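You operate a simulated robot arm through the tools that you are given. There is no shell and no other tool. Be economical: measure what you need, move in short steps, check, and stop when the job is done.

You are at the controls of a simulated two-armed robot. One attempt, no reset.

## Task
Wipe up the spill on the top of the wooden bench with the cloth and put it back.
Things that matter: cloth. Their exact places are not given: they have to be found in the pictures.

The check looks at the end state, three seconds after you hand in, the way a careful person would. Anything else that was tipped, shoved, dropped, spilled or broken makes it a failure. Flat cloth is picked up by pressing the open fingertips on it (5 to 10 N) and closing them slowly along it; thin cloth reads only 2 to 8 mm in the jaws.

## Robot
Two 7-joint arms with two-finger parallel grippers on one trunk, on a base that drives. Base frame: it is fixed to the floor where the robot stands at the start and does not move with it; the origin is under the middle of the robot, x ahead of it, y to its left, z up. Units: m, degrees, N and s.
The left shoulder is at the start at [0.124, 0.171, 1.162], the right one opposite. With the tool pointing down near the work surface each hand reaches from about 0.42 to 0.9 m from the robot's upright axis, wherever it stands, measured 20 degrees to its own side. Places, roughly: cloth [0.25, -2, 1]. Payload 4.4 kg a hand.
Tool frame (each hand has its own): the origin (TCP) lies between the finger pads and is the grasp point; the fingertips stand 0.023 m ahead of it; z points along the fingers, y is the line along which they close. The gripper opens to 0.094 m. The fingers are 0.038 m wide and 0.01 m thick; the gripper's body (0.054 by 0.096 m) begins 0.039 m behind the TCP.
Orientation is that of the tool frame in the base frame, as a unit quaternion [x, y, z, w]. With the fingers straight down and closing along the base's y, the tool's x points along the base's -x, its y along +y and its z along -z.

## Interface
- The arms move only by the tool drive_tool. It takes "left_commands", "right_commands" or both (then of equal length, played together; a hand with none holds still); each is a list of rows, each an object of numbers (a shift or turn left out is 0, a gripper value left out holds the last): "gripper": the opening, from 0 (shut) to 1 (fully open); "x", "y", "z": the shift along the tool's x, y, z in units of 20 mm (1.0 is 20 mm); "ax", "ay", "az": the turn, a rotation vector about the tool's x, y, z in units of 8 degrees (1.0 is 8 degrees). In form: [{"gripper": .., "x": .., "y": .., "z": .., "ax": .., "ay": .., "az": ..}, ...]. A call has 1 to 20 rows; each row shifts and turns the commanded pose from where the row before left it, along the tool's axes as they then stand. A call with a number of a shift or a turn outside -1 to 1 is refused whole. Rows are played at 5 a second. More than 0.05 m and 8.6 degrees between two rows, or a gripper value outside its range, and nothing of the call is played. A pose out of reach is approached as far as the arm can. The call stops where the force on the tool passes 40 N (or 10 N more than at its start, if that is more) or the arm is blocked; 0.2 s more then pass. Each finger travels about 0.072 m/s and halts on what it meets, pressing with about 30 N; the grip force reading is that of the motor and also rises with nothing between the fingers. The clock runs only during rows and for 0.2 s after the last one: add rows that do not move to give the fingers time. The reply holds the time, the measured pose of the TCP, the force on the tool along the base axes, the opening and the grip force, in the units named above and with some noise, with the torque about the TCP (base axes, N m) and any sound that the robot's microphone picked up.
- Cameras (640 x 400 px; columns grow to the right, rows downward): "scene" is now at [0.2383, -0.0063, 1.2707]; the picture's right is [-0.07, -1.00, 0.00], its down [-0.68, 0.05, -0.73] and it looks along [0.73, -0.05, -0.69] (base axes); focal length 230 px, centre (320, 200). "left" rides on the left gripper at [0.086, -0.016, -0.075] in its tool frame; the picture's right is [0.18, 0.98, 0.00], its down [-0.58, 0.11, -0.81] and it looks along [-0.79, 0.15, 0.59] (tool axes); focal length 243 px, centre (320, 200). "right" rides on the right gripper at [0.086, 0.016, -0.074] in its tool frame; the picture's right is [-0.18, 0.98, 0.00], its down [-0.58, -0.11, -0.81] and it looks along [-0.79, -0.15, 0.59] (tool axes); focal length 243 px, centre (320, 200).
- snapshot(camera): a new picture of that camera. It takes no simulated time.
- raise_lower(by): slides the trunk up (or, below 0, down) by that many m; the arms and the scene camera ride with it, the base frame stays. It gives what a move gives, with no picture.
- base_move(legs): drives the robot by 1 to 6 legs, each [ahead, left, turn to the left] in m, m and degrees, along the robot's own axes; the way and the turn of a leg run together, so that a leg with both is an arc; at most 1.5 m and 180 degrees a leg. The arms and the cameras ride along, it lands a little off, and it stops where it bumps. It gives what a move gives.
- turn_head(pan, tilt): turns the head with the scene camera to pan (to the left, within 80 degrees either way) and tilt (down, from -29 to 69), counted from straight ahead of the robot. It gives what a move gives.
- probe_pixels(camera, pixels): there is no depth. For up to 12 entries [column, row, z] of the newest picture of that camera ("zoom" is the newest enlarged one), the place [x, y] in the base frame at which the ray of that pixel passes the height z, good to about 0.002 m, but the place of the scene camera against the robot may be out by one fixed shift of up to 0.025 m in any direction. It takes no simulated time.
- zoom(camera, box): a new picture of the part [left, top, right, bottom] of that camera's present view, enlarged. It takes no simulated time.
- hand_in(): hands the job in; it is judged then, once.

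Keep the steps short. Do not move on a guess: measure, check each grasp and each placing, and mend mistakes. In all there are 90 turns and 76 pictures (those below and enlarged ones count). Leave the grippers open and the arms clear of the work at the hand-in unless told otherwise, and finish with a single line.

The tools are called after "Request:" as a command line: name --argument value ..., lists and objects as JSON in quotes. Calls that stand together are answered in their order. drive_tool: Moves the arms, as the interface text tells. Its arguments: {"type":"object","properties":{"left_commands":{"type":"array"},"right_commands":{"type":"array"}},"required":[]} The other tools are called the same way: raise_lower (by) slides the trunk up or down; base_move (legs) drives the base; turn_head (pan, tilt) turns the head that bears the scene camera; snapshot (camera) takes a picture; probe_pixels (camera, pixels) gives the place at which the rays of pixels pass given heights; zoom (camera, box) takes an enlarged picture of a part of a camera's view; hand_in () hands the job in.

At the start:

```text
clock: 0.0
left_tcp_pos: [0.4576, 0.1791, 1.1148]
left_ee_rot: [0.0, 1.0, 0.0, 0.0]
left_wrist_force: [-0.4, 0.5, -0.2]
left_ft_torque: [0.01, 0.0, 0.02]
left_grip_width: 0.0938
left_gripper_force: 0.1
right_tcp_pos: [0.5685, -0.2788, 1.1092]
right_ee_rot: [0.0, 1.0, 0.0, -0.001]
right_wrist_force: [0.2, -0.4, 0.2]
right_ft_torque: [0.01, 0.0, -0.02]
right_grip_width: 0.0938
right_gripper_force: 0.1
trunk travel left (down, up): [-0.175, 0.213]
robot x, y, heading: [0.0001, 0.0016, -0.0]
head pan, tilt: [-3.8, 43.3]
```

scene: 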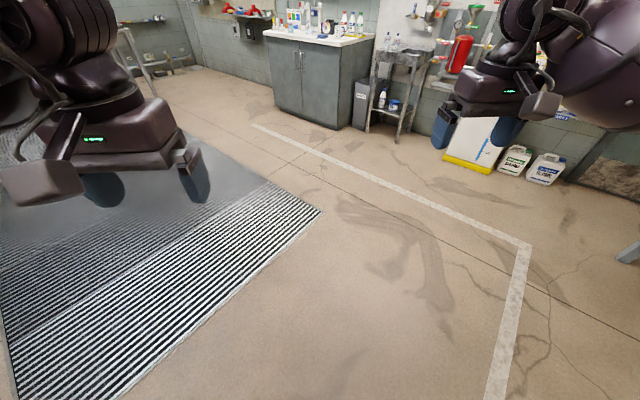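
right: 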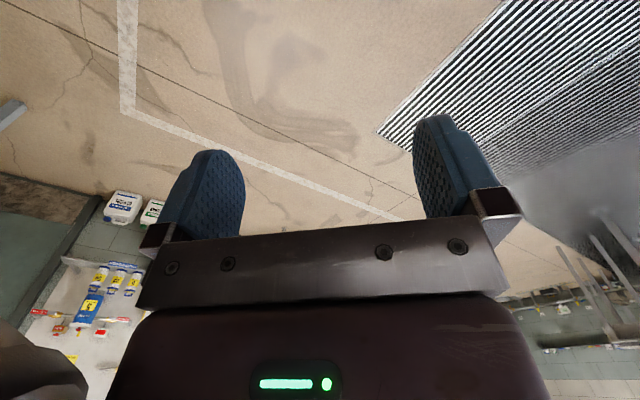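
left: 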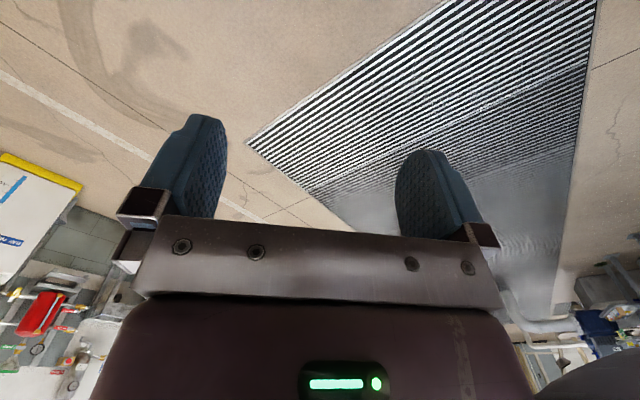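

The cloth is roughly at [0.25, -2, 1], to my right. First I turn the head right to look.

Request:
turn_head --pan -80 --tilt 20

Request:
snapshot --camera "scene"

```text
clock: 1.5
left_tcp_pos: [0.4564, 0.1785, 1.117]
left_ee_rot: [-0.001, 1.0, 0.0, 0.0]
left_wrist_force: [0.4, 0.2, -0.4]
left_ft_torque: [-0.04, 0.02, -0.01]
left_grip_width: 0.094
left_gripper_force: 0.1
right_tcp_pos: [0.5671, -0.2787, 1.1094]
right_ee_rot: [0.0, 1.0, 0.0, 0.0]
right_wrist_force: [0.6, 0.2, 0.0]
right_ft_torque: [-0.01, -0.01, 0.0]
right_grip_width: 0.0939
right_gripper_force: 0.1
trunk travel left (down, up): [-0.175, 0.213]
robot x, y, heading: [-0.0005, 0.0, 0.1]
head pan, tilt: [-80.0, 20.0]
```

```text
72 pictures are left
```

scene: 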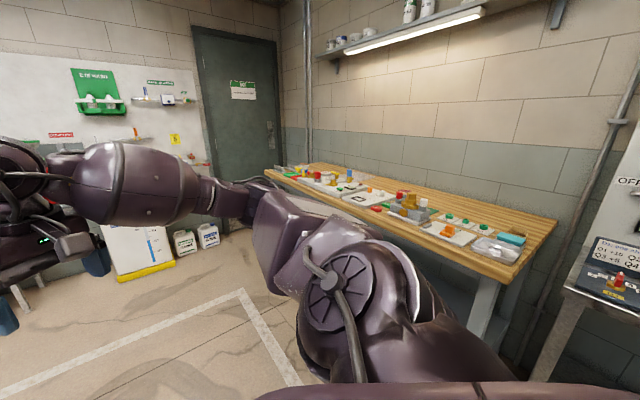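

The wooden bench is at right, with a teal item near (512,239). I zoom on the bench.

Request:
zoom --camera "scene" --box '[360, 170, 560, 290]'

Request:
zoom --camera "scene" --box '[250, 150, 410, 250]'

Request:
probe_pixels --camera "scene" --pixels '[[512, 239, 0.9], [512, 239, 1.0], [515, 278, 0.9], [556, 220, 0.9], [265, 172, 0.9], [310, 163, 0.9]]'

```text
3.20 times, centred on (460, 230) of scene
```

zoom: 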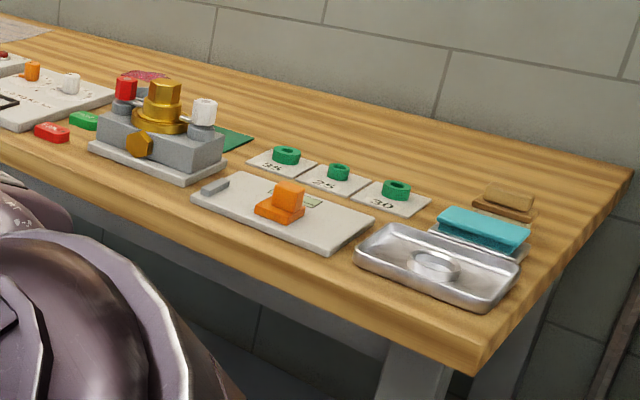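

```text
4.00 times, centred on (330, 200) of scene
```

zoom: 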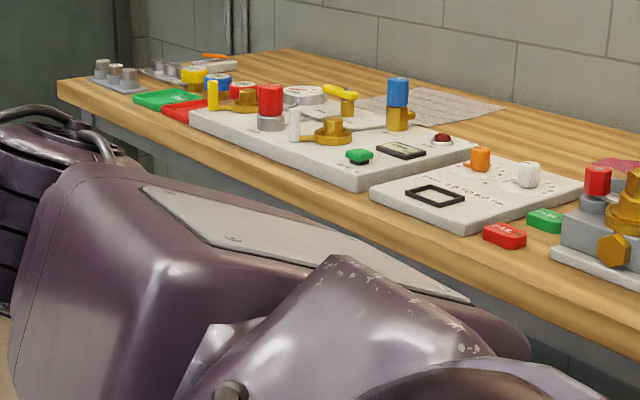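

```text
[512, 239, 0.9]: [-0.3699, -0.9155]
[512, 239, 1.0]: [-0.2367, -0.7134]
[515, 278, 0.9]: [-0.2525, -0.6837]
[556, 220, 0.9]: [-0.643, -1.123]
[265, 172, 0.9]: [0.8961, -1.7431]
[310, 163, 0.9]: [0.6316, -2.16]
```

A light grey flat cloth lies at about (360,176), the reddish spill about (405,193). I probe these at several heights.

Request:
probe_pixels --camera "scene" --pixels '[[358, 176, 0.85], [358, 176, 0.9], [358, 176, 0.95], [358, 176, 1.0], [406, 194, 0.9], [406, 194, 0.95], [512, 275, 0.95], [556, 220, 0.95], [265, 172, 0.95], [310, 163, 0.95]]'

```text
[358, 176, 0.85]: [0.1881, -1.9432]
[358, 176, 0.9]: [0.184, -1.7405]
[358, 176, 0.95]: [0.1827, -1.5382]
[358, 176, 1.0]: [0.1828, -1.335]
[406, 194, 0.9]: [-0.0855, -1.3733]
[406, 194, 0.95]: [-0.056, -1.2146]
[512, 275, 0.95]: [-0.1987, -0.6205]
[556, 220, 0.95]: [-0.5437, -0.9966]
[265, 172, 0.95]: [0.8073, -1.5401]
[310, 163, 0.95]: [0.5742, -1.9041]
```

The bench runs at about -42° so I must face about -130°. I back off a little from it first, then turn.

Request:
base_move --legs '[[0.4, 0.2, 0], [0, 0, -130]]'

Request:
turn_head --pan 0 --tilt 25

Request:
snapshot --camera "scene"

```text
clock: 9.5
left_tcp_pos: [0.2636, -0.2737, 1.1156]
left_ee_rot: [0.896, 0.444, 0.001, 0.0]
left_wrist_force: [-0.2, -0.6, -0.7]
left_ft_torque: [-0.01, -0.02, -0.02]
left_grip_width: 0.0941
left_gripper_force: 0.1
right_tcp_pos: [-0.1677, -0.0851, 1.109]
right_ee_rot: [0.896, 0.445, 0.0, 0.0]
right_wrist_force: [-0.2, -0.5, 0.1]
right_ft_torque: [0.01, -0.01, 0.0]
right_grip_width: 0.094
right_gripper_force: 0.1
trunk travel left (down, up): [-0.175, 0.213]
robot x, y, heading: [0.3999, 0.1939, -127.6]
head pan, tilt: [-80.0, 20.0]
```

```text
clock: 11.0
left_tcp_pos: [0.265, -0.2733, 1.1158]
left_ee_rot: [0.896, 0.444, -0.001, 0.0]
left_wrist_force: [0.0, -0.1, -0.3]
left_ft_torque: [0.02, 0.01, 0.01]
left_grip_width: 0.0941
left_gripper_force: 0.0
right_tcp_pos: [-0.1667, -0.0847, 1.1093]
right_ee_rot: [0.896, 0.445, 0.0, -0.001]
right_wrist_force: [-0.4, 0.5, 0.5]
right_ft_torque: [0.01, 0.01, 0.02]
right_grip_width: 0.0941
right_gripper_force: 0.1
trunk travel left (down, up): [-0.175, 0.213]
robot x, y, heading: [0.3993, 0.1998, -127.3]
head pan, tilt: [0.0, 25.0]
```

```text
69 pictures are left
```

scene: 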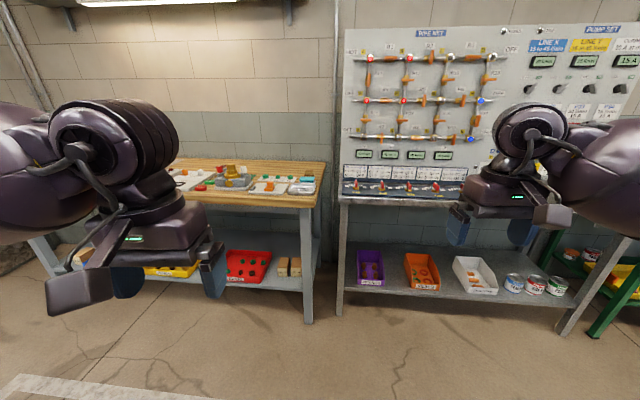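

The bench is ahead-left. I measure the leg's floor point against the table corner for the height.

Request:
probe_pixels --camera "scene" --pixels '[[308, 323, 0.0], [313, 206, 0.75], [313, 206, 0.8], [313, 206, 0.85], [313, 206, 0.9], [326, 163, 0.85], [180, 158, 0.85], [210, 202, 0.85], [232, 165, 0.85]]'

```text
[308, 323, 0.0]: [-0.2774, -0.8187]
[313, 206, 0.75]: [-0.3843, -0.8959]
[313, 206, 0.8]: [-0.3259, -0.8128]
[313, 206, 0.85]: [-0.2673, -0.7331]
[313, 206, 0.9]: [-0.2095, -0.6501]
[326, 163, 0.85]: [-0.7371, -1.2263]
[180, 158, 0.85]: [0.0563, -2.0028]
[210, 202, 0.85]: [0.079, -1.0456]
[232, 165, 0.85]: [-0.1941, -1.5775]
```

Bench top is about 0.83 m high. I square up and slide left in front of the cloth and spill.

Request:
base_move --legs '[[0, 0, -3.5], [0, 0.9, 0]]'

Request:
turn_head --pan 0 --tilt 35

Request:
snapshot --camera "scene"

```text
clock: 19.4
left_tcp_pos: [0.9025, -0.8288, 1.1169]
left_ee_rot: [0.907, 0.421, -0.001, 0.0]
left_wrist_force: [0.0, 0.1, -1.0]
left_ft_torque: [-0.01, -0.01, 0.01]
left_grip_width: 0.0939
left_gripper_force: 0.0
right_tcp_pos: [0.4806, -0.6197, 1.1101]
right_ee_rot: [0.907, 0.422, 0.0, 0.0]
right_wrist_force: [0.2, -0.3, 0.9]
right_ft_torque: [-0.02, 0.02, -0.03]
right_grip_width: 0.094
right_gripper_force: 0.0
trunk travel left (down, up): [-0.175, 0.213]
robot x, y, heading: [1.0609, -0.3659, -130.0]
head pan, tilt: [0.0, 25.0]
```

```text
clock: 20.1
left_tcp_pos: [0.9033, -0.8281, 1.1162]
left_ee_rot: [0.907, 0.421, 0.0, 0.0]
left_wrist_force: [0.6, 0.1, -0.9]
left_ft_torque: [-0.01, 0.02, 0.01]
left_grip_width: 0.0939
left_gripper_force: 0.2
right_tcp_pos: [0.4803, -0.6199, 1.1085]
right_ee_rot: [0.907, 0.422, 0.0, 0.001]
right_wrist_force: [-0.3, 0.3, -0.2]
right_ft_torque: [0.01, 0.01, 0.0]
right_grip_width: 0.094
right_gripper_force: 0.1
trunk travel left (down, up): [-0.175, 0.213]
robot x, y, heading: [1.0596, -0.3663, -129.9]
head pan, tilt: [0.0, 35.0]
```

```text
68 pictures are left
```

scene: 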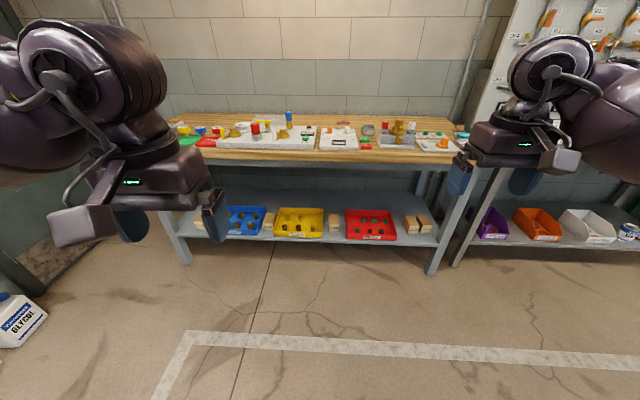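

Request:
raise_lower --by 0.2

Request:
base_move --legs '[[0.45, 0, -1]]'

Request:
snapshot --camera "scene"

```text
clock: 22.3
left_tcp_pos: [0.902, -0.8294, 1.3166]
left_ee_rot: [0.907, 0.422, 0.0, 0.0]
left_wrist_force: [1.0, -0.5, -0.1]
left_ft_torque: [-0.02, 0.02, 0.02]
left_grip_width: 0.0938
left_gripper_force: 0.0
right_tcp_pos: [0.4806, -0.6196, 1.3098]
right_ee_rot: [0.907, 0.422, 0.0, 0.001]
right_wrist_force: [-0.2, -0.7, 0.6]
right_ft_torque: [0.01, -0.04, 0.0]
right_grip_width: 0.0939
right_gripper_force: 0.2
trunk travel left (down, up): [-0.375, 0.013]
robot x, y, heading: [1.0633, -0.3623, -129.8]
head pan, tilt: [0.0, 35.0]
```

```text
clock: 25.0
left_tcp_pos: [0.6006, -1.1677, 1.3164]
left_ee_rot: [0.911, 0.413, 0.0, 0.0]
left_wrist_force: [-0.3, 0.5, 0.6]
left_ft_torque: [0.0, 0.01, -0.01]
left_grip_width: 0.094
left_gripper_force: 0.0
right_tcp_pos: [0.1825, -0.9493, 1.3092]
right_ee_rot: [0.911, 0.413, -0.001, 0.0]
right_wrist_force: [-0.2, 0.6, 0.7]
right_ft_torque: [0.02, 0.01, -0.01]
right_grip_width: 0.094
right_gripper_force: 0.1
trunk travel left (down, up): [-0.375, 0.013]
robot x, y, heading: [0.7689, -0.7064, -131.2]
head pan, tilt: [0.0, 35.0]
```

```text
67 pictures are left
```

scene: 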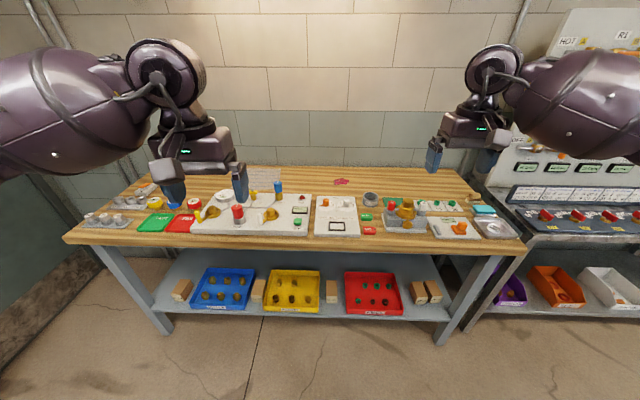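

Now the bench is clear. I zoom on the cloth (265,172) and spill (341,181) and probe.

Request:
zoom --camera "scene" --box '[220, 150, 400, 250]'

Request:
probe_pixels --camera "scene" --pixels '[[266, 173, 0.83], [341, 181, 0.83], [68, 240, 0.83], [523, 248, 0.83], [165, 330, 0.0], [443, 342, 0.0], [470, 175, 0.83], [300, 168, 0.83], [299, 247, 0.83]]'

```text
3.56 times, centred on (310, 200) of scene
```

zoom: 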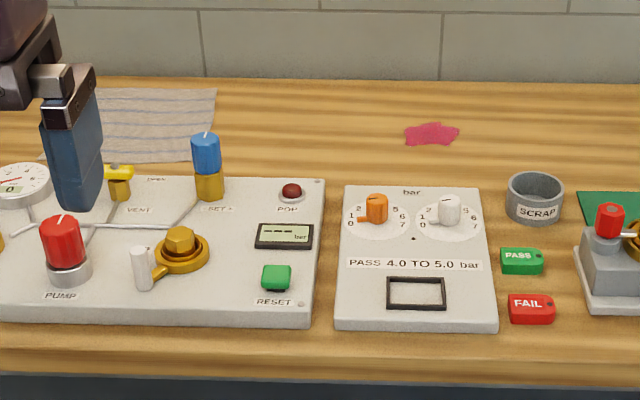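

```text
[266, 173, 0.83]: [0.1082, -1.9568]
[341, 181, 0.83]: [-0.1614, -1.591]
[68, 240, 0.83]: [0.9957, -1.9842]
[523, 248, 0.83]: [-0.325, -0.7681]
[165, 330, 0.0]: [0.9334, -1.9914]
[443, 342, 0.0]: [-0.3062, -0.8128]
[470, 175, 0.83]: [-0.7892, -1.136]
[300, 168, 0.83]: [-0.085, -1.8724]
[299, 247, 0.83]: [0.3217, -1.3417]
```

Cloth at ~[0.11,-1.96], spill ~[-0.16,-1.59], both in the back half of the bench. I drive closer with hands high, then look down to check the clearance of my base.

Request:
base_move --legs '[[0.3, 0, -1.4]]'

Request:
turn_head --pan 0 --tilt 60

Request:
snapshot --camera "scene"

```text
clock: 27.1
left_tcp_pos: [0.3888, -1.3842, 1.316]
left_ee_rot: [0.916, 0.401, 0.0, 0.0]
left_wrist_force: [0.3, 1.0, -0.2]
left_ft_torque: [0.0, -0.04, 0.03]
left_grip_width: 0.094
left_gripper_force: 0.0
right_tcp_pos: [-0.0236, -1.1548, 1.3093]
right_ee_rot: [0.916, 0.401, -0.001, 0.0]
right_wrist_force: [0.2, -0.2, -0.5]
right_ft_torque: [0.03, -0.01, 0.01]
right_grip_width: 0.094
right_gripper_force: 0.0
trunk travel left (down, up): [-0.375, 0.013]
robot x, y, heading: [0.569, -0.9264, -133.1]
head pan, tilt: [0.0, 35.0]
```

```text
clock: 28.0
left_tcp_pos: [0.388, -1.3833, 1.3152]
left_ee_rot: [0.916, 0.401, 0.0, 0.0]
left_wrist_force: [-0.2, 0.5, -0.2]
left_ft_torque: [0.03, 0.0, 0.0]
left_grip_width: 0.0939
left_gripper_force: 0.1
right_tcp_pos: [-0.0221, -1.1545, 1.3102]
right_ee_rot: [0.916, 0.4, 0.0, 0.001]
right_wrist_force: [-1.2, 0.5, -0.5]
right_ft_torque: [-0.01, 0.0, -0.02]
right_grip_width: 0.0941
right_gripper_force: 0.2
trunk travel left (down, up): [-0.375, 0.013]
robot x, y, heading: [0.5687, -0.9242, -132.8]
head pan, tilt: [0.0, 60.0]
```

```text
65 pictures are left
```

scene: 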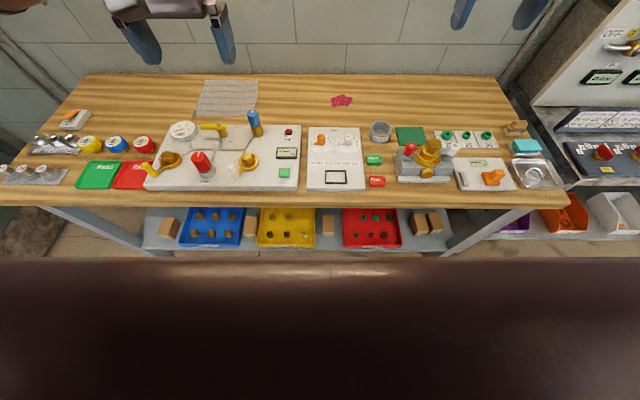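

Excellent overview. Zoom on cloth and spill, and probe.

Request:
zoom --camera "scene" --box '[170, 65, 370, 190]'

Request:
probe_pixels --camera "scene" --pixels '[[202, 81, 0.83], [260, 80, 0.83], [194, 115, 0.83], [256, 117, 0.83], [341, 101, 0.83], [88, 74, 0.83], [497, 77, 0.83], [569, 206, 0.83], [300, 204, 0.83], [20, 204, 0.83]]'

```text
3.20 times, centred on (270, 128) of scene
```

zoom: 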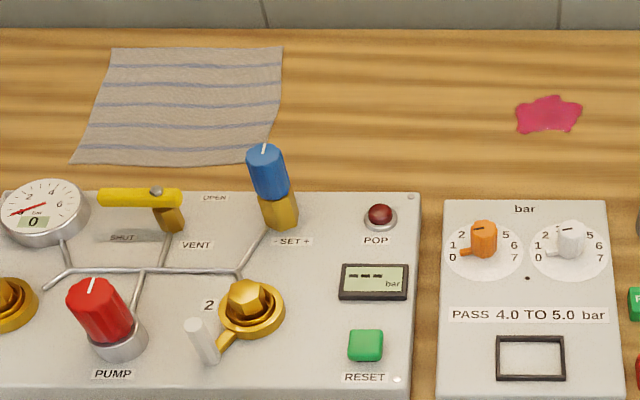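

```text
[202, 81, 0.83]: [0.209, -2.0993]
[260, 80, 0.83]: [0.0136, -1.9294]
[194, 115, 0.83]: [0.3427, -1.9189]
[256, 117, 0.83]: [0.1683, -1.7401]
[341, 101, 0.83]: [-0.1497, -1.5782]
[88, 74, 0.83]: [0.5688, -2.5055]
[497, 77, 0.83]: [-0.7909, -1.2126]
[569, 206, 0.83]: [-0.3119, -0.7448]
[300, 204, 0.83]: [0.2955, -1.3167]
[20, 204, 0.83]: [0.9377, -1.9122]
```

Floor was visible at about 0.37 m ahead of my axis at start, so the base is shorter than that; the bench edge is now ~0.47 ahead. I go 0.13 ahead and lower the trunk back to the starting height.

Request:
base_move --legs '[[0.13, 0, 0]]'

Request:
raise_lower --by -0.15

Request:
snapshot --camera "scene"

```text
clock: 29.2
left_tcp_pos: [0.3041, -1.4754, 1.3167]
left_ee_rot: [0.917, 0.4, 0.0, 0.001]
left_wrist_force: [0.2, 0.3, 0.0]
left_ft_torque: [0.04, -0.01, 0.0]
left_grip_width: 0.0939
left_gripper_force: 0.0
right_tcp_pos: [-0.1072, -1.2464, 1.3108]
right_ee_rot: [0.916, 0.401, -0.001, 0.0]
right_wrist_force: [-0.4, -0.4, -1.2]
right_ft_torque: [-0.01, 0.0, 0.01]
right_grip_width: 0.094
right_gripper_force: 0.0
trunk travel left (down, up): [-0.375, 0.013]
robot x, y, heading: [0.4819, -1.0202, -132.8]
head pan, tilt: [0.0, 60.0]
```

```text
clock: 31.0
left_tcp_pos: [0.305, -1.4744, 1.1687]
left_ee_rot: [0.916, 0.4, -0.002, 0.0]
left_wrist_force: [0.0, -0.1, 0.4]
left_ft_torque: [0.0, 0.0, -0.02]
left_grip_width: 0.0943
left_gripper_force: 0.1
right_tcp_pos: [-0.1061, -1.2457, 1.1617]
right_ee_rot: [0.917, 0.4, -0.002, 0.0]
right_wrist_force: [0.6, 1.9, 0.8]
right_ft_torque: [0.01, -0.02, -0.01]
right_grip_width: 0.0942
right_gripper_force: 0.0
trunk travel left (down, up): [-0.225, 0.163]
robot x, y, heading: [0.4876, -1.0181, -132.8]
head pan, tilt: [0.0, 60.0]
```

```text
63 pictures are left
```

scene: 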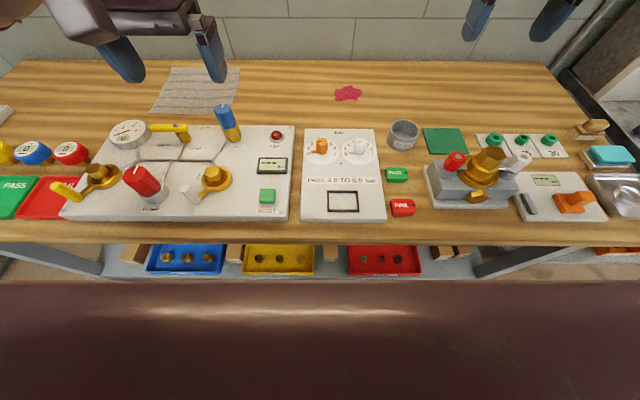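

Request:
probe_pixels --camera "scene" --pixels '[[241, 68, 0.83], [231, 111, 0.83], [170, 69, 0.83], [151, 111, 0.83], [348, 94, 0.83], [334, 90, 0.83], [362, 95, 0.83], [348, 87, 0.83], [346, 102, 0.83]]'

Request:
drive_tool --left_commands '[{"x": -1}, {"x": -1}, {"x": -1}, {"x": -1}, {"x": -1}, {"x": -1}, {"x": -1}, {"x": -1}, {"x": -1}, {"x": -1}, {"x": -1}, {"x": -1}, {"x": -1}, {"x": -1}, {"x": -1}]'

```text
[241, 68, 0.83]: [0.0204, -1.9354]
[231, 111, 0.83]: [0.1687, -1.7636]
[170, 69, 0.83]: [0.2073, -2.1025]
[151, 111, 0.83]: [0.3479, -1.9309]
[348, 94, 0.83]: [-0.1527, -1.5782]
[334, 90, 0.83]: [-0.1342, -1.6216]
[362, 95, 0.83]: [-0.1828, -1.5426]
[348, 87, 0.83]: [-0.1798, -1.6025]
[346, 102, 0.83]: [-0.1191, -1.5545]
```

```text
clock: 34.2
left_tcp_pos: [0.0992, -1.6955, 1.1667]
left_ee_rot: [0.917, 0.399, 0.0, 0.0]
left_wrist_force: [0.1, 0.2, 0.2]
left_ft_torque: [-0.02, 0.01, 0.02]
left_grip_width: 0.0941
left_gripper_force: 0.1
right_tcp_pos: [-0.1064, -1.245, 1.1586]
right_ee_rot: [0.916, 0.401, 0.0, 0.0]
right_wrist_force: [-0.6, 0.9, -1.3]
right_ft_torque: [0.01, 0.05, -0.02]
right_grip_width: 0.0939
right_gripper_force: 0.0
trunk travel left (down, up): [-0.225, 0.163]
robot x, y, heading: [0.4862, -1.0189, -132.6]
head pan, tilt: [0.0, 60.0]
```

Height 0.83 is consistent. Now over to ~3.5 cm inside the cloth's right edge, then a look with the left camera.

Request:
drive_tool --left_commands '[{"y": 1, "x": -0.7}, {"y": 1, "x": -0.7}, {"y": 1, "x": -0.7}, {"y": 1, "x": -0.7}, {"y": 1, "x": -0.7}, {"y": 1, "x": -0.7}, {"y": 1}, {"z": 1}, {"z": 1}, {"z": 1}, {"z": 1}, {"z": 1}, {"z": 1}, {}]'

Request:
snapshot --camera "scene"

Request:
snapshot --camera "left"

```text
clock: 37.2
left_tcp_pos: [0.1399, -1.8247, 1.0451]
left_ee_rot: [0.916, 0.401, -0.001, 0.0]
left_wrist_force: [0.1, -0.1, 0.4]
left_ft_torque: [0.01, 0.01, 0.0]
left_grip_width: 0.0939
left_gripper_force: 0.1
left hand out of reach, approached as far as the arm can: row 6
right_tcp_pos: [-0.1063, -1.2445, 1.1606]
right_ee_rot: [0.916, 0.4, 0.0, 0.0]
right_wrist_force: [-0.1, 0.5, 0.1]
right_ft_torque: [0.01, -0.02, -0.03]
right_grip_width: 0.0939
right_gripper_force: 0.0
trunk travel left (down, up): [-0.225, 0.163]
robot x, y, heading: [0.4853, -1.0186, -132.9]
head pan, tilt: [0.0, 60.0]
```

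```text
62 pictures are left
```

scene: 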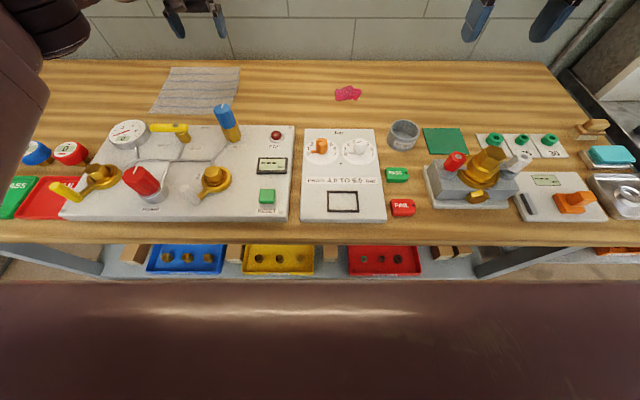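

```text
61 pictures are left
```

left: 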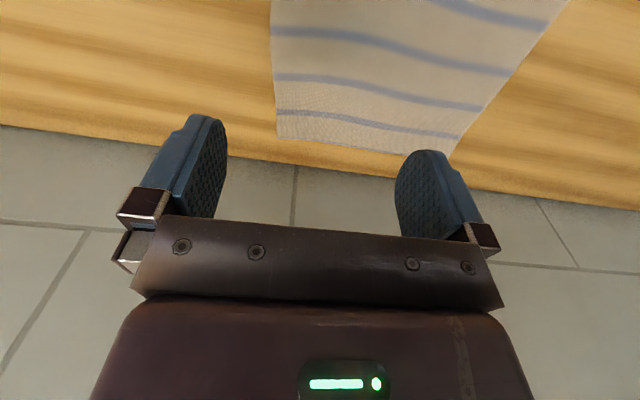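

Request:
probe_pixels --camera "left" --pixels '[[278, 137, 0.83], [272, 30, 0.83], [455, 155, 0.83], [540, 30, 0.83], [270, 2, 0.83]]'

```text
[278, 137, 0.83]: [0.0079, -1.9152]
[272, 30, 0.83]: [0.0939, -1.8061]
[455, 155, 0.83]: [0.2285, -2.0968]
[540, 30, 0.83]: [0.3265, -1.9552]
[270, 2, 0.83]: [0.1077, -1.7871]
```

TCP is 4 cm inside the right edge, but 4 cm short of its middle, at reach limit. I nudge the base ahead 0.03.

Request:
base_move --legs '[[0.03, 0, 0]]'

Request:
drive_tool --left_commands '[{"gripper": 0.7, "z": 1}, {"z": 1}, {"z": 1}, {"z": 1}, {"z": 1}, {"z": 1}, {"z": 0.7}, {}]'

Request:
snapshot --camera "left"

Request:
snapshot --camera "scene"

```text
clock: 38.0
left_tcp_pos: [0.12, -1.8476, 1.045]
left_ee_rot: [0.917, 0.399, 0.0, 0.001]
left_wrist_force: [0.5, 0.3, -0.4]
left_ft_torque: [0.01, -0.01, 0.03]
left_grip_width: 0.094
left_gripper_force: 0.0
right_tcp_pos: [-0.1275, -1.267, 1.1604]
right_ee_rot: [0.916, 0.4, 0.0, 0.0]
right_wrist_force: [-1.0, -0.5, 0.3]
right_ft_torque: [0.02, 0.02, -0.02]
right_grip_width: 0.0941
right_gripper_force: 0.0
trunk travel left (down, up): [-0.225, 0.163]
robot x, y, heading: [0.4674, -1.0392, -132.8]
head pan, tilt: [0.0, 60.0]
```

```text
clock: 39.8
left_tcp_pos: [0.1411, -1.8463, 0.9141]
left_ee_rot: [0.916, 0.401, -0.002, 0.0]
left_wrist_force: [0.0, 0.0, -0.6]
left_ft_torque: [-0.03, 0.02, -0.01]
left_grip_width: 0.0658
left_gripper_force: 0.1
left hand out of reach, approached as far as the arm can: row 5, 7
right_tcp_pos: [-0.1263, -1.2659, 1.1596]
right_ee_rot: [0.916, 0.401, 0.001, 0.0]
right_wrist_force: [-0.3, 0.0, -0.4]
right_ft_torque: [-0.01, 0.03, -0.02]
right_grip_width: 0.0939
right_gripper_force: 0.1
trunk travel left (down, up): [-0.225, 0.163]
robot x, y, heading: [0.4646, -1.037, -132.8]
head pan, tilt: [0.0, 60.0]
```

```text
60 pictures are left
```

left: 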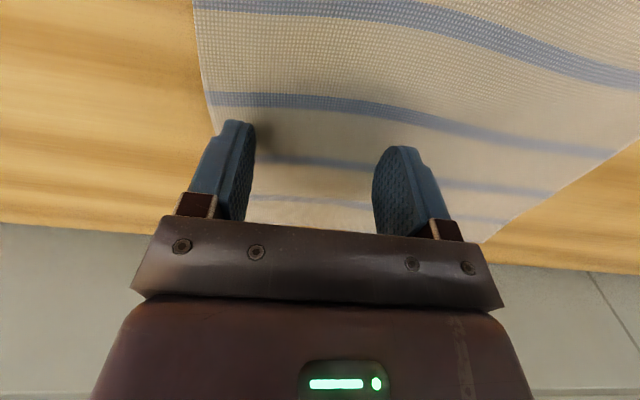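

```text
59 pictures are left
```

scene: 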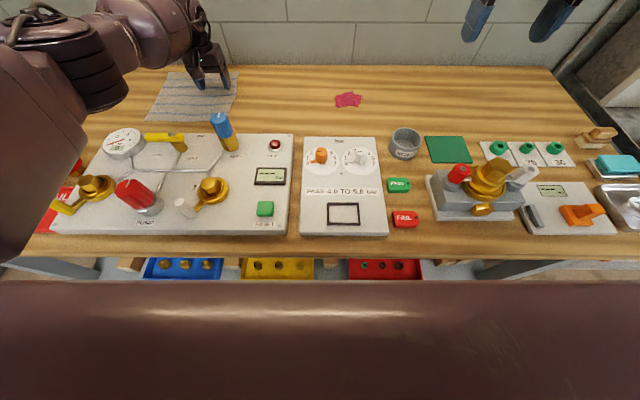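

Reach shrinks going down with the trunk high; I lift the hand 0.12 and lower the trunk 0.1.

Request:
drive_tool --left_commands '[{"z": -1}, {"z": -1}, {"z": -1}, {"z": -1}, {"z": -1}, {"z": -1}, {}]'

Request:
raise_lower --by -0.11

Request:
drive_tool --left_commands '[{"y": -0.5}, {"z": 0.5}, {}]'

```text
clock: 41.4
left_tcp_pos: [0.1393, -1.8423, 1.0344]
left_ee_rot: [0.917, 0.399, 0.001, 0.0]
left_wrist_force: [0.0, -0.4, 0.1]
left_ft_torque: [-0.02, -0.01, -0.02]
left_grip_width: 0.0657
left_gripper_force: 0.1
right_tcp_pos: [-0.1276, -1.2662, 1.1596]
right_ee_rot: [0.916, 0.4, 0.0, 0.0]
right_wrist_force: [-0.2, 0.0, -0.5]
right_ft_torque: [-0.02, -0.02, -0.02]
right_grip_width: 0.094
right_gripper_force: 0.1
trunk travel left (down, up): [-0.225, 0.163]
robot x, y, heading: [0.4683, -1.038, -132.9]
head pan, tilt: [0.0, 60.0]
```

```text
clock: 42.8
left_tcp_pos: [0.1414, -1.8448, 0.9265]
left_ee_rot: [0.917, 0.399, -0.001, 0.002]
left_wrist_force: [-0.3, -0.1, 1.2]
left_ft_torque: [-0.03, 0.0, 0.01]
left_grip_width: 0.0658
left_gripper_force: 0.0
right_tcp_pos: [-0.1254, -1.2655, 1.0518]
right_ee_rot: [0.917, 0.4, -0.003, 0.001]
right_wrist_force: [0.3, 0.7, 0.8]
right_ft_torque: [-0.03, 0.03, -0.01]
right_grip_width: 0.094
right_gripper_force: 0.0
trunk travel left (down, up): [-0.115, 0.273]
robot x, y, heading: [0.4674, -1.0389, -132.8]
head pan, tilt: [0.0, 60.0]
```

```text
clock: 43.6
left_tcp_pos: [0.1326, -1.8391, 0.9139]
left_ee_rot: [0.917, 0.399, 0.0, 0.0]
left_wrist_force: [-0.2, 0.4, 0.0]
left_ft_torque: [0.0, -0.06, -0.02]
left_grip_width: 0.0661
left_gripper_force: 0.1
right_tcp_pos: [-0.1266, -1.2666, 1.0503]
right_ee_rot: [0.916, 0.4, 0.0, 0.0]
right_wrist_force: [0.1, -0.3, 0.0]
right_ft_torque: [0.01, 0.0, -0.01]
right_grip_width: 0.0939
right_gripper_force: 0.1
trunk travel left (down, up): [-0.115, 0.273]
robot x, y, heading: [0.4677, -1.0408, -132.8]
head pan, tilt: [0.0, 60.0]
```

Request:
drive_tool --left_commands '[{"x": -1}, {"x": -0.4}, {"z": 1}, {"z": 1}, {"z": 0.3}, {}, {}]'

Request:
snapshot --camera "left"

```text
clock: 44.6
left_tcp_pos: [0.112, -1.8607, 0.9051]
left_ee_rot: [0.916, 0.401, -0.015, 0.003]
left_wrist_force: [4.4, 1.8, 36.3]
left_ft_torque: [-0.22, -1.29, 0.12]
left_grip_width: 0.0658
left_gripper_force: 0.0
right_tcp_pos: [-0.1259, -1.2642, 1.053]
right_ee_rot: [0.916, 0.4, -0.001, 0.002]
right_wrist_force: [-0.2, 0.5, 0.1]
right_ft_torque: [0.01, -0.01, 0.03]
right_grip_width: 0.094
right_gripper_force: 0.1
trunk travel left (down, up): [-0.115, 0.273]
robot x, y, heading: [0.4628, -1.0388, -132.8]
head pan, tilt: [0.0, 60.0]
stopped in row 4 (left hand): the force on the tool passed its limit at 51 N (the readings are from after the stop); the commanded pose is now the measured one
```

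```text
58 pictures are left
```

left: 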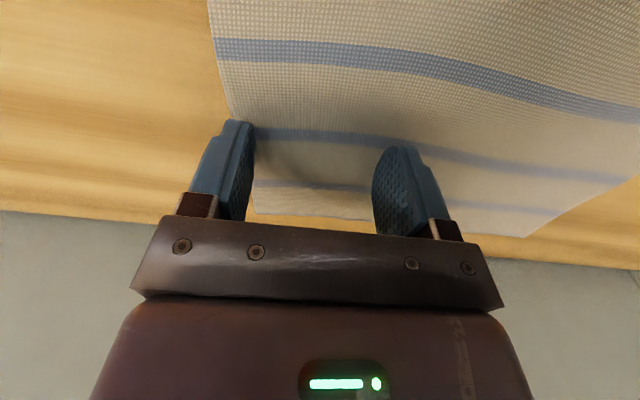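

Force of 36 N at TCP z 0.905 already; surface expected at ~0.853. I check what touches.

Request:
zoom --camera "scene" --box '[80, 40, 300, 180]'

Request:
snapshot --camera "scene"

```text
2.86 times, centred on (190, 110) of scene
```

zoom: 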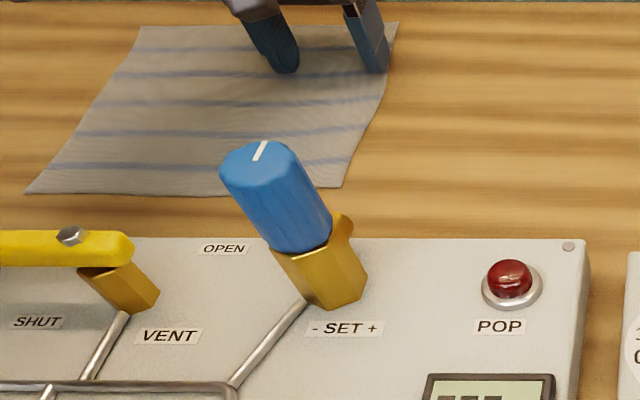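

```text
56 pictures are left
```

scene: 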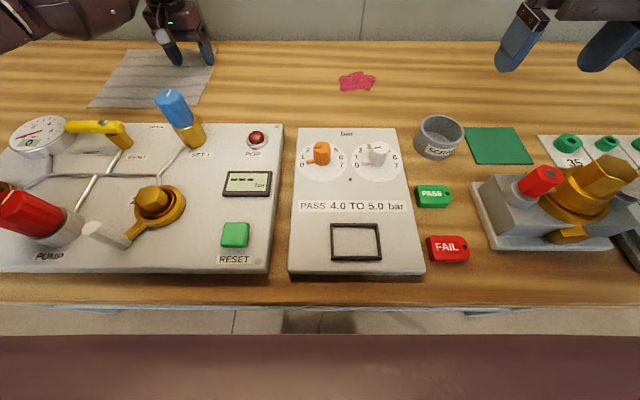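

Request:
probe_pixels --camera "scene" --pixels '[[210, 65, 0.83], [210, 65, 0.88], [210, 65, 0.9], [182, 65, 0.88], [357, 81, 0.83], [357, 81, 0.88], [196, 107, 0.88]]'

Request:
probe_pixels --camera "left" --pixels '[[250, 215, 0.88], [250, 215, 0.83], [530, 237, 0.88], [530, 237, 0.83], [209, 5, 0.88]]'

```text
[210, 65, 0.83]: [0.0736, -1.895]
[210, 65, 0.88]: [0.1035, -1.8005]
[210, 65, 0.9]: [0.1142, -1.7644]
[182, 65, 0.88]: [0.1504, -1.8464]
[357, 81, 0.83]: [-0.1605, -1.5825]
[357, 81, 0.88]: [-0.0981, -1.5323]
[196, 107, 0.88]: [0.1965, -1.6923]
```

```text
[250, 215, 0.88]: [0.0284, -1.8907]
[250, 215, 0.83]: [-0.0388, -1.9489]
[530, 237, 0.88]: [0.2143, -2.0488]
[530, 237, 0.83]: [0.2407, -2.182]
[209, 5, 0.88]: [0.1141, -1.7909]
```

The left camera from two heights agrees on a bench top at ~0.882, so this was real contact. I back off 1 cm, recentre, narrow the opening, then press gently.

Request:
drive_tool --left_commands '[{"z": -0.6, "gripper": 0.5}, {"x": 0.8, "y": -0.4}, {}, {}, {"z": 0.2}, {"z": 0.2}, {}]'

```text
clock: 46.2
left_tcp_pos: [0.1183, -1.8439, 0.9041]
left_ee_rot: [0.916, 0.4, -0.012, 0.003]
left_wrist_force: [1.9, -6.1, 40.8]
left_ft_torque: [0.04, -0.9, -0.22]
left_grip_width: 0.0472
left_gripper_force: 0.0
right_tcp_pos: [-0.1246, -1.2645, 1.0524]
right_ee_rot: [0.916, 0.4, -0.002, 0.001]
right_wrist_force: [-0.3, 0.3, -0.5]
right_ft_torque: [0.01, 0.01, 0.02]
right_grip_width: 0.094
right_gripper_force: 0.0
trunk travel left (down, up): [-0.115, 0.273]
robot x, y, heading: [0.464, -1.0394, -133.1]
head pan, tilt: [0.0, 60.0]
```

Too hard (41 N). I lift in small steps to find light pressure.

Request:
drive_tool --left_commands '[{"z": -0.25}, {}, {}]'

Request:
drive_tool --left_commands '[{"z": -0.15}, {}, {}]'

```text
clock: 47.0
left_tcp_pos: [0.1183, -1.8428, 0.9054]
left_ee_rot: [0.916, 0.401, -0.009, 0.002]
left_wrist_force: [1.6, -7.3, 31.2]
left_ft_torque: [0.03, -0.56, -0.15]
left_grip_width: 0.0479
left_gripper_force: 0.7
right_tcp_pos: [-0.1264, -1.2652, 1.0514]
right_ee_rot: [0.916, 0.4, -0.001, 0.002]
right_wrist_force: [0.1, 0.2, -0.5]
right_ft_torque: [0.01, 0.02, 0.01]
right_grip_width: 0.0941
right_gripper_force: 0.0
trunk travel left (down, up): [-0.115, 0.273]
robot x, y, heading: [0.4628, -1.0394, -132.7]
head pan, tilt: [0.0, 60.0]
```

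```text
clock: 47.8
left_tcp_pos: [0.1186, -1.8428, 0.9037]
left_ee_rot: [0.916, 0.4, -0.008, 0.002]
left_wrist_force: [-0.9, -2.3, 19.2]
left_ft_torque: [0.06, -0.25, -0.01]
left_grip_width: 0.0476
left_gripper_force: 0.7
right_tcp_pos: [-0.1266, -1.2641, 1.0505]
right_ee_rot: [0.916, 0.4, -0.002, 0.001]
right_wrist_force: [0.8, 0.0, -0.1]
right_ft_torque: [0.03, 0.0, 0.03]
right_grip_width: 0.094
right_gripper_force: 0.1
trunk travel left (down, up): [-0.115, 0.273]
robot x, y, heading: [0.4651, -1.0404, -132.6]
head pan, tilt: [0.0, 60.0]
```

Request:
drive_tool --left_commands '[{"z": -0.14}, {}, {}]'

```text
clock: 48.6
left_tcp_pos: [0.1178, -1.8433, 0.9045]
left_ee_rot: [0.916, 0.402, -0.006, 0.001]
left_wrist_force: [0.3, 0.4, 0.4]
left_ft_torque: [0.02, 0.01, 0.0]
left_grip_width: 0.0472
left_gripper_force: 0.4
right_tcp_pos: [-0.1266, -1.2663, 1.0493]
right_ee_rot: [0.917, 0.4, 0.001, -0.001]
right_wrist_force: [-1.0, 0.1, -0.1]
right_ft_torque: [0.03, -0.06, 0.01]
right_grip_width: 0.094
right_gripper_force: 0.1
trunk travel left (down, up): [-0.115, 0.273]
robot x, y, heading: [0.4635, -1.0375, -132.7]
head pan, tilt: [0.0, 60.0]
```

Just off contact. Down 1.2 mm for about 8 N.

Request:
drive_tool --left_commands '[{"z": 0.07}, {}, {}]'

```text
clock: 49.4
left_tcp_pos: [0.1175, -1.8455, 0.9062]
left_ee_rot: [0.916, 0.401, -0.008, 0.002]
left_wrist_force: [-0.9, 0.7, -0.2]
left_ft_torque: [0.02, 0.01, -0.01]
left_grip_width: 0.0467
left_gripper_force: 0.0
right_tcp_pos: [-0.1269, -1.2658, 1.0506]
right_ee_rot: [0.916, 0.4, 0.0, 0.001]
right_wrist_force: [0.1, 1.3, 0.6]
right_ft_torque: [0.02, 0.0, 0.0]
right_grip_width: 0.094
right_gripper_force: 0.0
trunk travel left (down, up): [-0.115, 0.273]
robot x, y, heading: [0.463, -1.0401, -132.8]
head pan, tilt: [0.0, 60.0]
```

Request:
drive_tool --left_commands '[{"z": 0.06}, {}, {}]'

```text
clock: 50.2
left_tcp_pos: [0.1167, -1.845, 0.9053]
left_ee_rot: [0.916, 0.401, -0.008, 0.003]
left_wrist_force: [0.0, 0.0, 2.0]
left_ft_torque: [0.02, 0.02, -0.02]
left_grip_width: 0.047
left_gripper_force: 0.0
right_tcp_pos: [-0.1277, -1.2673, 1.0495]
right_ee_rot: [0.916, 0.401, 0.001, 0.0]
right_wrist_force: [-0.4, -1.0, -0.1]
right_ft_torque: [-0.03, 0.01, 0.0]
right_grip_width: 0.0944
right_gripper_force: 0.0
trunk travel left (down, up): [-0.115, 0.273]
robot x, y, heading: [0.4645, -1.037, -132.7]
head pan, tilt: [0.0, 60.0]
```

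Contact starts (2 N). A touch more, then close slowly.

Request:
drive_tool --left_commands '[{"z": 0.1}, {}, {}]'

```text
clock: 51.0
left_tcp_pos: [0.1179, -1.8444, 0.9047]
left_ee_rot: [0.916, 0.401, -0.008, 0.002]
left_wrist_force: [0.5, -2.2, 8.4]
left_ft_torque: [0.05, 0.0, 0.03]
left_grip_width: 0.0469
left_gripper_force: 0.0
right_tcp_pos: [-0.1264, -1.2667, 1.0491]
right_ee_rot: [0.916, 0.4, -0.001, 0.0]
right_wrist_force: [0.4, -0.4, 0.2]
right_ft_torque: [-0.04, -0.01, -0.04]
right_grip_width: 0.0939
right_gripper_force: 0.0
trunk travel left (down, up): [-0.115, 0.273]
robot x, y, heading: [0.4663, -1.04, -132.8]
head pan, tilt: [0.0, 60.0]
```

Request:
drive_tool --left_commands '[{"gripper": 0.45}, {"gripper": 0.4}, {"gripper": 0.35}, {"gripper": 0.3}, {"gripper": 0.25}, {"gripper": 0.2}, {"gripper": 0.15}, {"gripper": 0.1}, {"gripper": 0.05}, {"gripper": 0}, {}, {}, {}]'

Request:
snapshot --camera "left"

```text
clock: 53.8
left_tcp_pos: [0.1173, -1.8431, 0.905]
left_ee_rot: [0.916, 0.401, -0.008, 0.002]
left_wrist_force: [-2.6, 1.3, 13.9]
left_ft_torque: [0.24, -0.07, 0.01]
left_grip_width: 0.0023
left_gripper_force: 29.7
right_tcp_pos: [-0.1271, -1.265, 1.05]
right_ee_rot: [0.916, 0.4, -0.001, 0.0]
right_wrist_force: [-0.2, -0.8, -0.6]
right_ft_torque: [0.0, 0.01, -0.03]
right_grip_width: 0.0942
right_gripper_force: 0.1
trunk travel left (down, up): [-0.115, 0.273]
robot x, y, heading: [0.4632, -1.0381, -132.7]
head pan, tilt: [0.0, 60.0]
```

```text
55 pictures are left
```

left: 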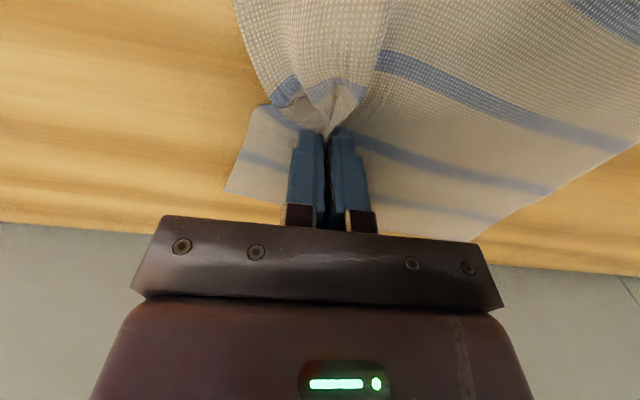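

Gripped: 2.3 mm, cloth gathered between the tips. I lift the left hand 8 mm and raise the right hand well clear, then check that the cloth follows.

Request:
drive_tool --left_commands '[{"z": -0.5}, {"z": -0.5}, {}, {}, {}, {}, {}, {}]' --right_commands '[{"z": -1}, {"z": -1}, {"z": -1}, {"z": -1}, {"z": -1}, {"z": -1}, {"z": -1}, {"z": -1}]'

Request:
snapshot --camera "scene"

```text
clock: 55.6
left_tcp_pos: [0.117, -1.8444, 0.9236]
left_ee_rot: [0.916, 0.401, -0.008, 0.002]
left_wrist_force: [0.1, 1.2, 0.2]
left_ft_torque: [-0.01, 0.02, -0.01]
left_grip_width: 0.0025
left_gripper_force: 30.0
right_tcp_pos: [-0.1265, -1.2673, 1.2096]
right_ee_rot: [0.916, 0.4, -0.001, 0.001]
right_wrist_force: [0.1, -0.6, 0.4]
right_ft_torque: [-0.01, 0.04, -0.01]
right_grip_width: 0.0939
right_gripper_force: 0.3
trunk travel left (down, up): [-0.115, 0.273]
robot x, y, heading: [0.4622, -1.0386, -132.9]
head pan, tilt: [0.0, 60.0]
```

```text
54 pictures are left
```

scene: 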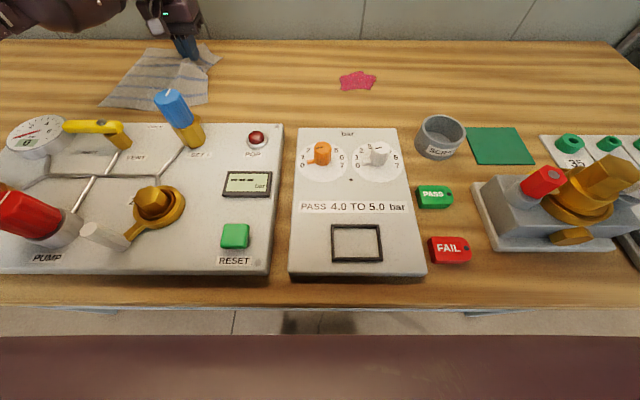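

Cloth is held. Now the base slides right 0.28, dragging the cloth flat along the free strip.

Request:
base_move --legs '[[0, -0.28, 0]]'

Request:
snapshot --camera "scene"

Request:
snapshot --camera "left"

```text
clock: 58.6
left_tcp_pos: [-0.0878, -1.6539, 0.922]
left_ee_rot: [0.917, 0.399, -0.008, 0.001]
left_wrist_force: [0.2, 0.2, 0.2]
left_ft_torque: [-0.02, 0.0, 0.03]
left_grip_width: 0.0026
left_gripper_force: 29.8
right_tcp_pos: [-0.3298, -1.0758, 1.2084]
right_ee_rot: [0.917, 0.399, 0.0, 0.0]
right_wrist_force: [-0.2, 0.3, 0.2]
right_ft_torque: [0.02, -0.02, 0.02]
right_grip_width: 0.094
right_gripper_force: 0.0
trunk travel left (down, up): [-0.115, 0.273]
robot x, y, heading: [0.2647, -0.8524, -132.8]
head pan, tilt: [0.0, 60.0]
```

```text
53 pictures are left
```

scene: 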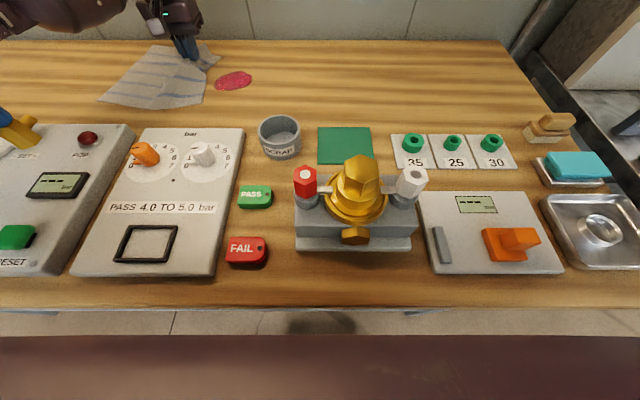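

```text
52 pictures are left
```

left: 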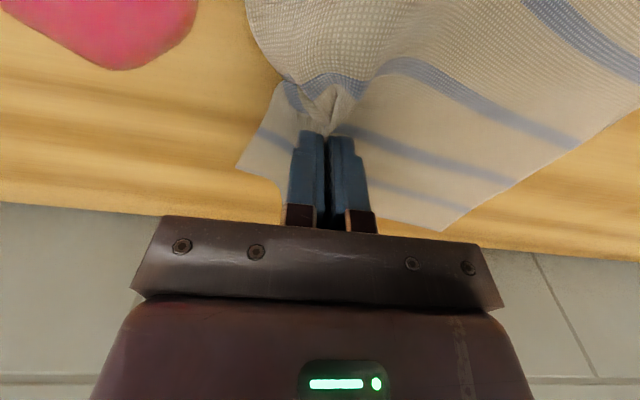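

Request:
probe_pixels --camera "left" --pixels '[[125, 68, 0.883], [197, 2, 0.883], [5, 5, 0.883], [285, 2, 0.883], [265, 215, 0.883]]'

Request:
probe_pixels --camera "scene" --pixels '[[233, 81, 0.855], [215, 85, 0.855], [251, 77, 0.855], [186, 58, 0.855], [235, 71, 0.855]]'

```text
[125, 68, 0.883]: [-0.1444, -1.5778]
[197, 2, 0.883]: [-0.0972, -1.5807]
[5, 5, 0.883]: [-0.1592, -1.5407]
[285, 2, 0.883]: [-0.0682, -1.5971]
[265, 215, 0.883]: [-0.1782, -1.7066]
```

```text
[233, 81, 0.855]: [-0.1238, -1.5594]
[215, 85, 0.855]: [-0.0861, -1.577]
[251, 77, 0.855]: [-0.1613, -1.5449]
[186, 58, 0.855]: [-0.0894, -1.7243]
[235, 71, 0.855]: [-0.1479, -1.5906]
```

Request:
probe_pixels --camera "scene" --pixels '[[277, 115, 0.9], [281, 159, 0.855], [299, 130, 0.9], [258, 130, 0.9], [202, 106, 0.855], [98, 100, 0.855], [220, 57, 0.855], [145, 46, 0.855]]'

Request:
zoom --camera "scene" --box '[80, 30, 320, 180]'

```text
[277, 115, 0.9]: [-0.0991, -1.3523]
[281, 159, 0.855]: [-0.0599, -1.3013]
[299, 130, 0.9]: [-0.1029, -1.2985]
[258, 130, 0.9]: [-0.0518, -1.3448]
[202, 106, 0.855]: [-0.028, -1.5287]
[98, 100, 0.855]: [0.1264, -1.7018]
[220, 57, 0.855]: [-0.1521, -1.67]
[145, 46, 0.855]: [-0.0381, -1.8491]
```

```text
2.67 times, centred on (200, 105) of scene
```

zoom: 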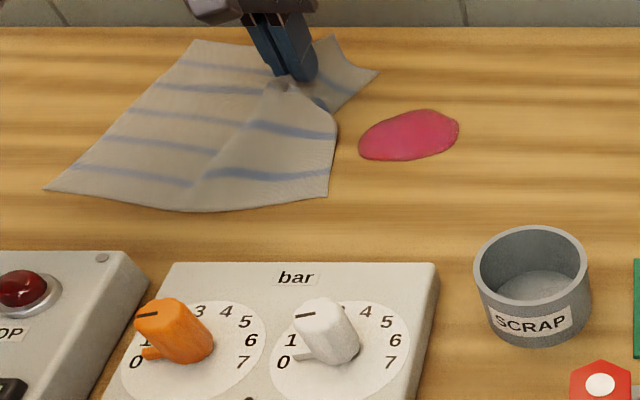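

Path is clear of the cup by 5 cm. I shift 3 cm frontward, lower to light contact and drag right across the spill.

Request:
drive_tool --left_commands '[{"x": 0.75}, {"x": 0.75}, {"z": 0.4}, {"z": 0.35}, {}]'

```text
clock: 59.8
left_tcp_pos: [-0.068, -1.6322, 0.9045]
left_ee_rot: [0.917, 0.399, -0.007, 0.001]
left_wrist_force: [0.6, -0.3, 3.9]
left_ft_torque: [0.01, -0.02, -0.03]
left_grip_width: 0.0022
left_gripper_force: 30.0
right_tcp_pos: [-0.3283, -1.0759, 1.2105]
right_ee_rot: [0.917, 0.398, 0.0, 0.001]
right_wrist_force: [-0.3, -0.1, 0.2]
right_ft_torque: [-0.02, 0.03, 0.01]
right_grip_width: 0.0941
right_gripper_force: 0.0
trunk travel left (down, up): [-0.115, 0.273]
robot x, y, heading: [0.2619, -0.85, -133.2]
head pan, tilt: [0.0, 60.0]
```

Request:
drive_tool --left_commands '[{"y": -0.7}, {"y": -0.7}, {"y": -0.7}, {"y": -0.7}, {"y": -0.7}, {"y": -0.7}, {"y": -0.7}, {"y": -0.7}, {"y": -0.7}, {"y": -0.7}, {"y": -0.7}, {"y": -0.7}, {"y": -0.7}, {"y": -0.7}]'

Request:
zoom --camera "scene" --box '[80, 30, 400, 230]'

```text
clock: 62.8
left_tcp_pos: [-0.2116, -1.4988, 0.907]
left_ee_rot: [0.917, 0.398, -0.008, 0.002]
left_wrist_force: [0.7, 0.3, 0.9]
left_ft_torque: [-0.01, -0.01, 0.03]
left_grip_width: 0.0022
left_gripper_force: 30.4
right_tcp_pos: [-0.3308, -1.0762, 1.2103]
right_ee_rot: [0.917, 0.398, 0.0, 0.0]
right_wrist_force: [0.7, -0.1, -1.1]
right_ft_torque: [-0.03, -0.01, 0.02]
right_grip_width: 0.094
right_gripper_force: 0.0
trunk travel left (down, up): [-0.115, 0.273]
robot x, y, heading: [0.2602, -0.8527, -133.2]
head pan, tilt: [0.0, 60.0]
```

```text
2.00 times, centred on (240, 130) of scene
```

zoom: 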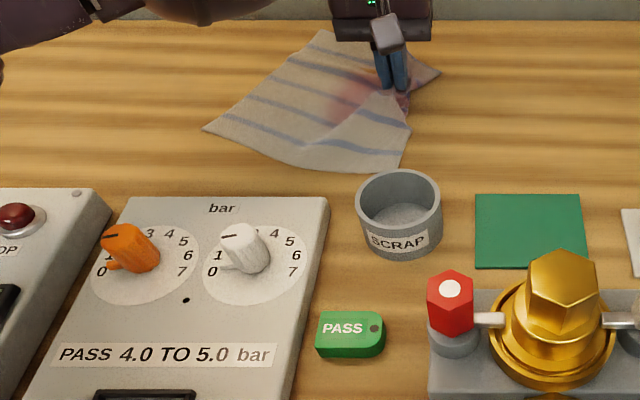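

The cloth soaks up the spill. I go on right 10 cm, edging backward to stay clear of the cup.

Request:
drive_tool --left_commands '[{"y": -0.6, "x": -0.4}, {"y": -0.6, "x": -0.4}, {"y": -0.7, "x": -0.4}, {"y": -0.7}, {"y": -0.7}, {"y": -0.7}, {"y": -0.7}, {"y": -0.7}]'

Request:
zoom --camera "scene" --box '[80, 30, 400, 230]'

```text
clock: 64.6
left_tcp_pos: [-0.3076, -1.442, 0.9092]
left_ee_rot: [0.917, 0.398, -0.008, 0.001]
left_wrist_force: [0.6, 0.1, 0.1]
left_ft_torque: [0.01, 0.03, 0.01]
left_grip_width: 0.0026
left_gripper_force: 29.9
right_tcp_pos: [-0.3301, -1.0775, 1.2103]
right_ee_rot: [0.918, 0.398, 0.001, -0.001]
right_wrist_force: [-0.6, 0.8, 0.1]
right_ft_torque: [0.0, 0.0, -0.01]
right_grip_width: 0.0939
right_gripper_force: 0.0
trunk travel left (down, up): [-0.115, 0.273]
robot x, y, heading: [0.2613, -0.8546, -133.0]
head pan, tilt: [0.0, 60.0]
```

```text
2.00 times, centred on (240, 130) of scene
```

zoom: 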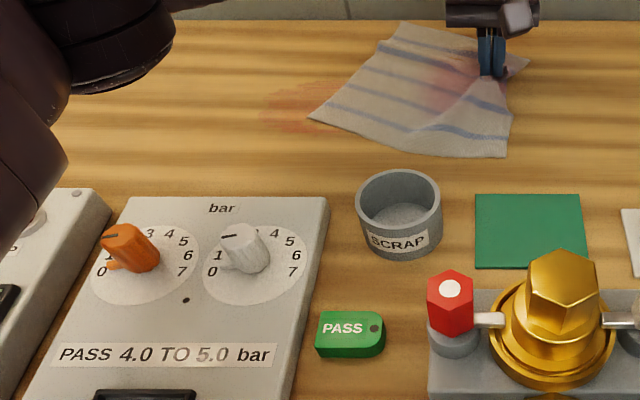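

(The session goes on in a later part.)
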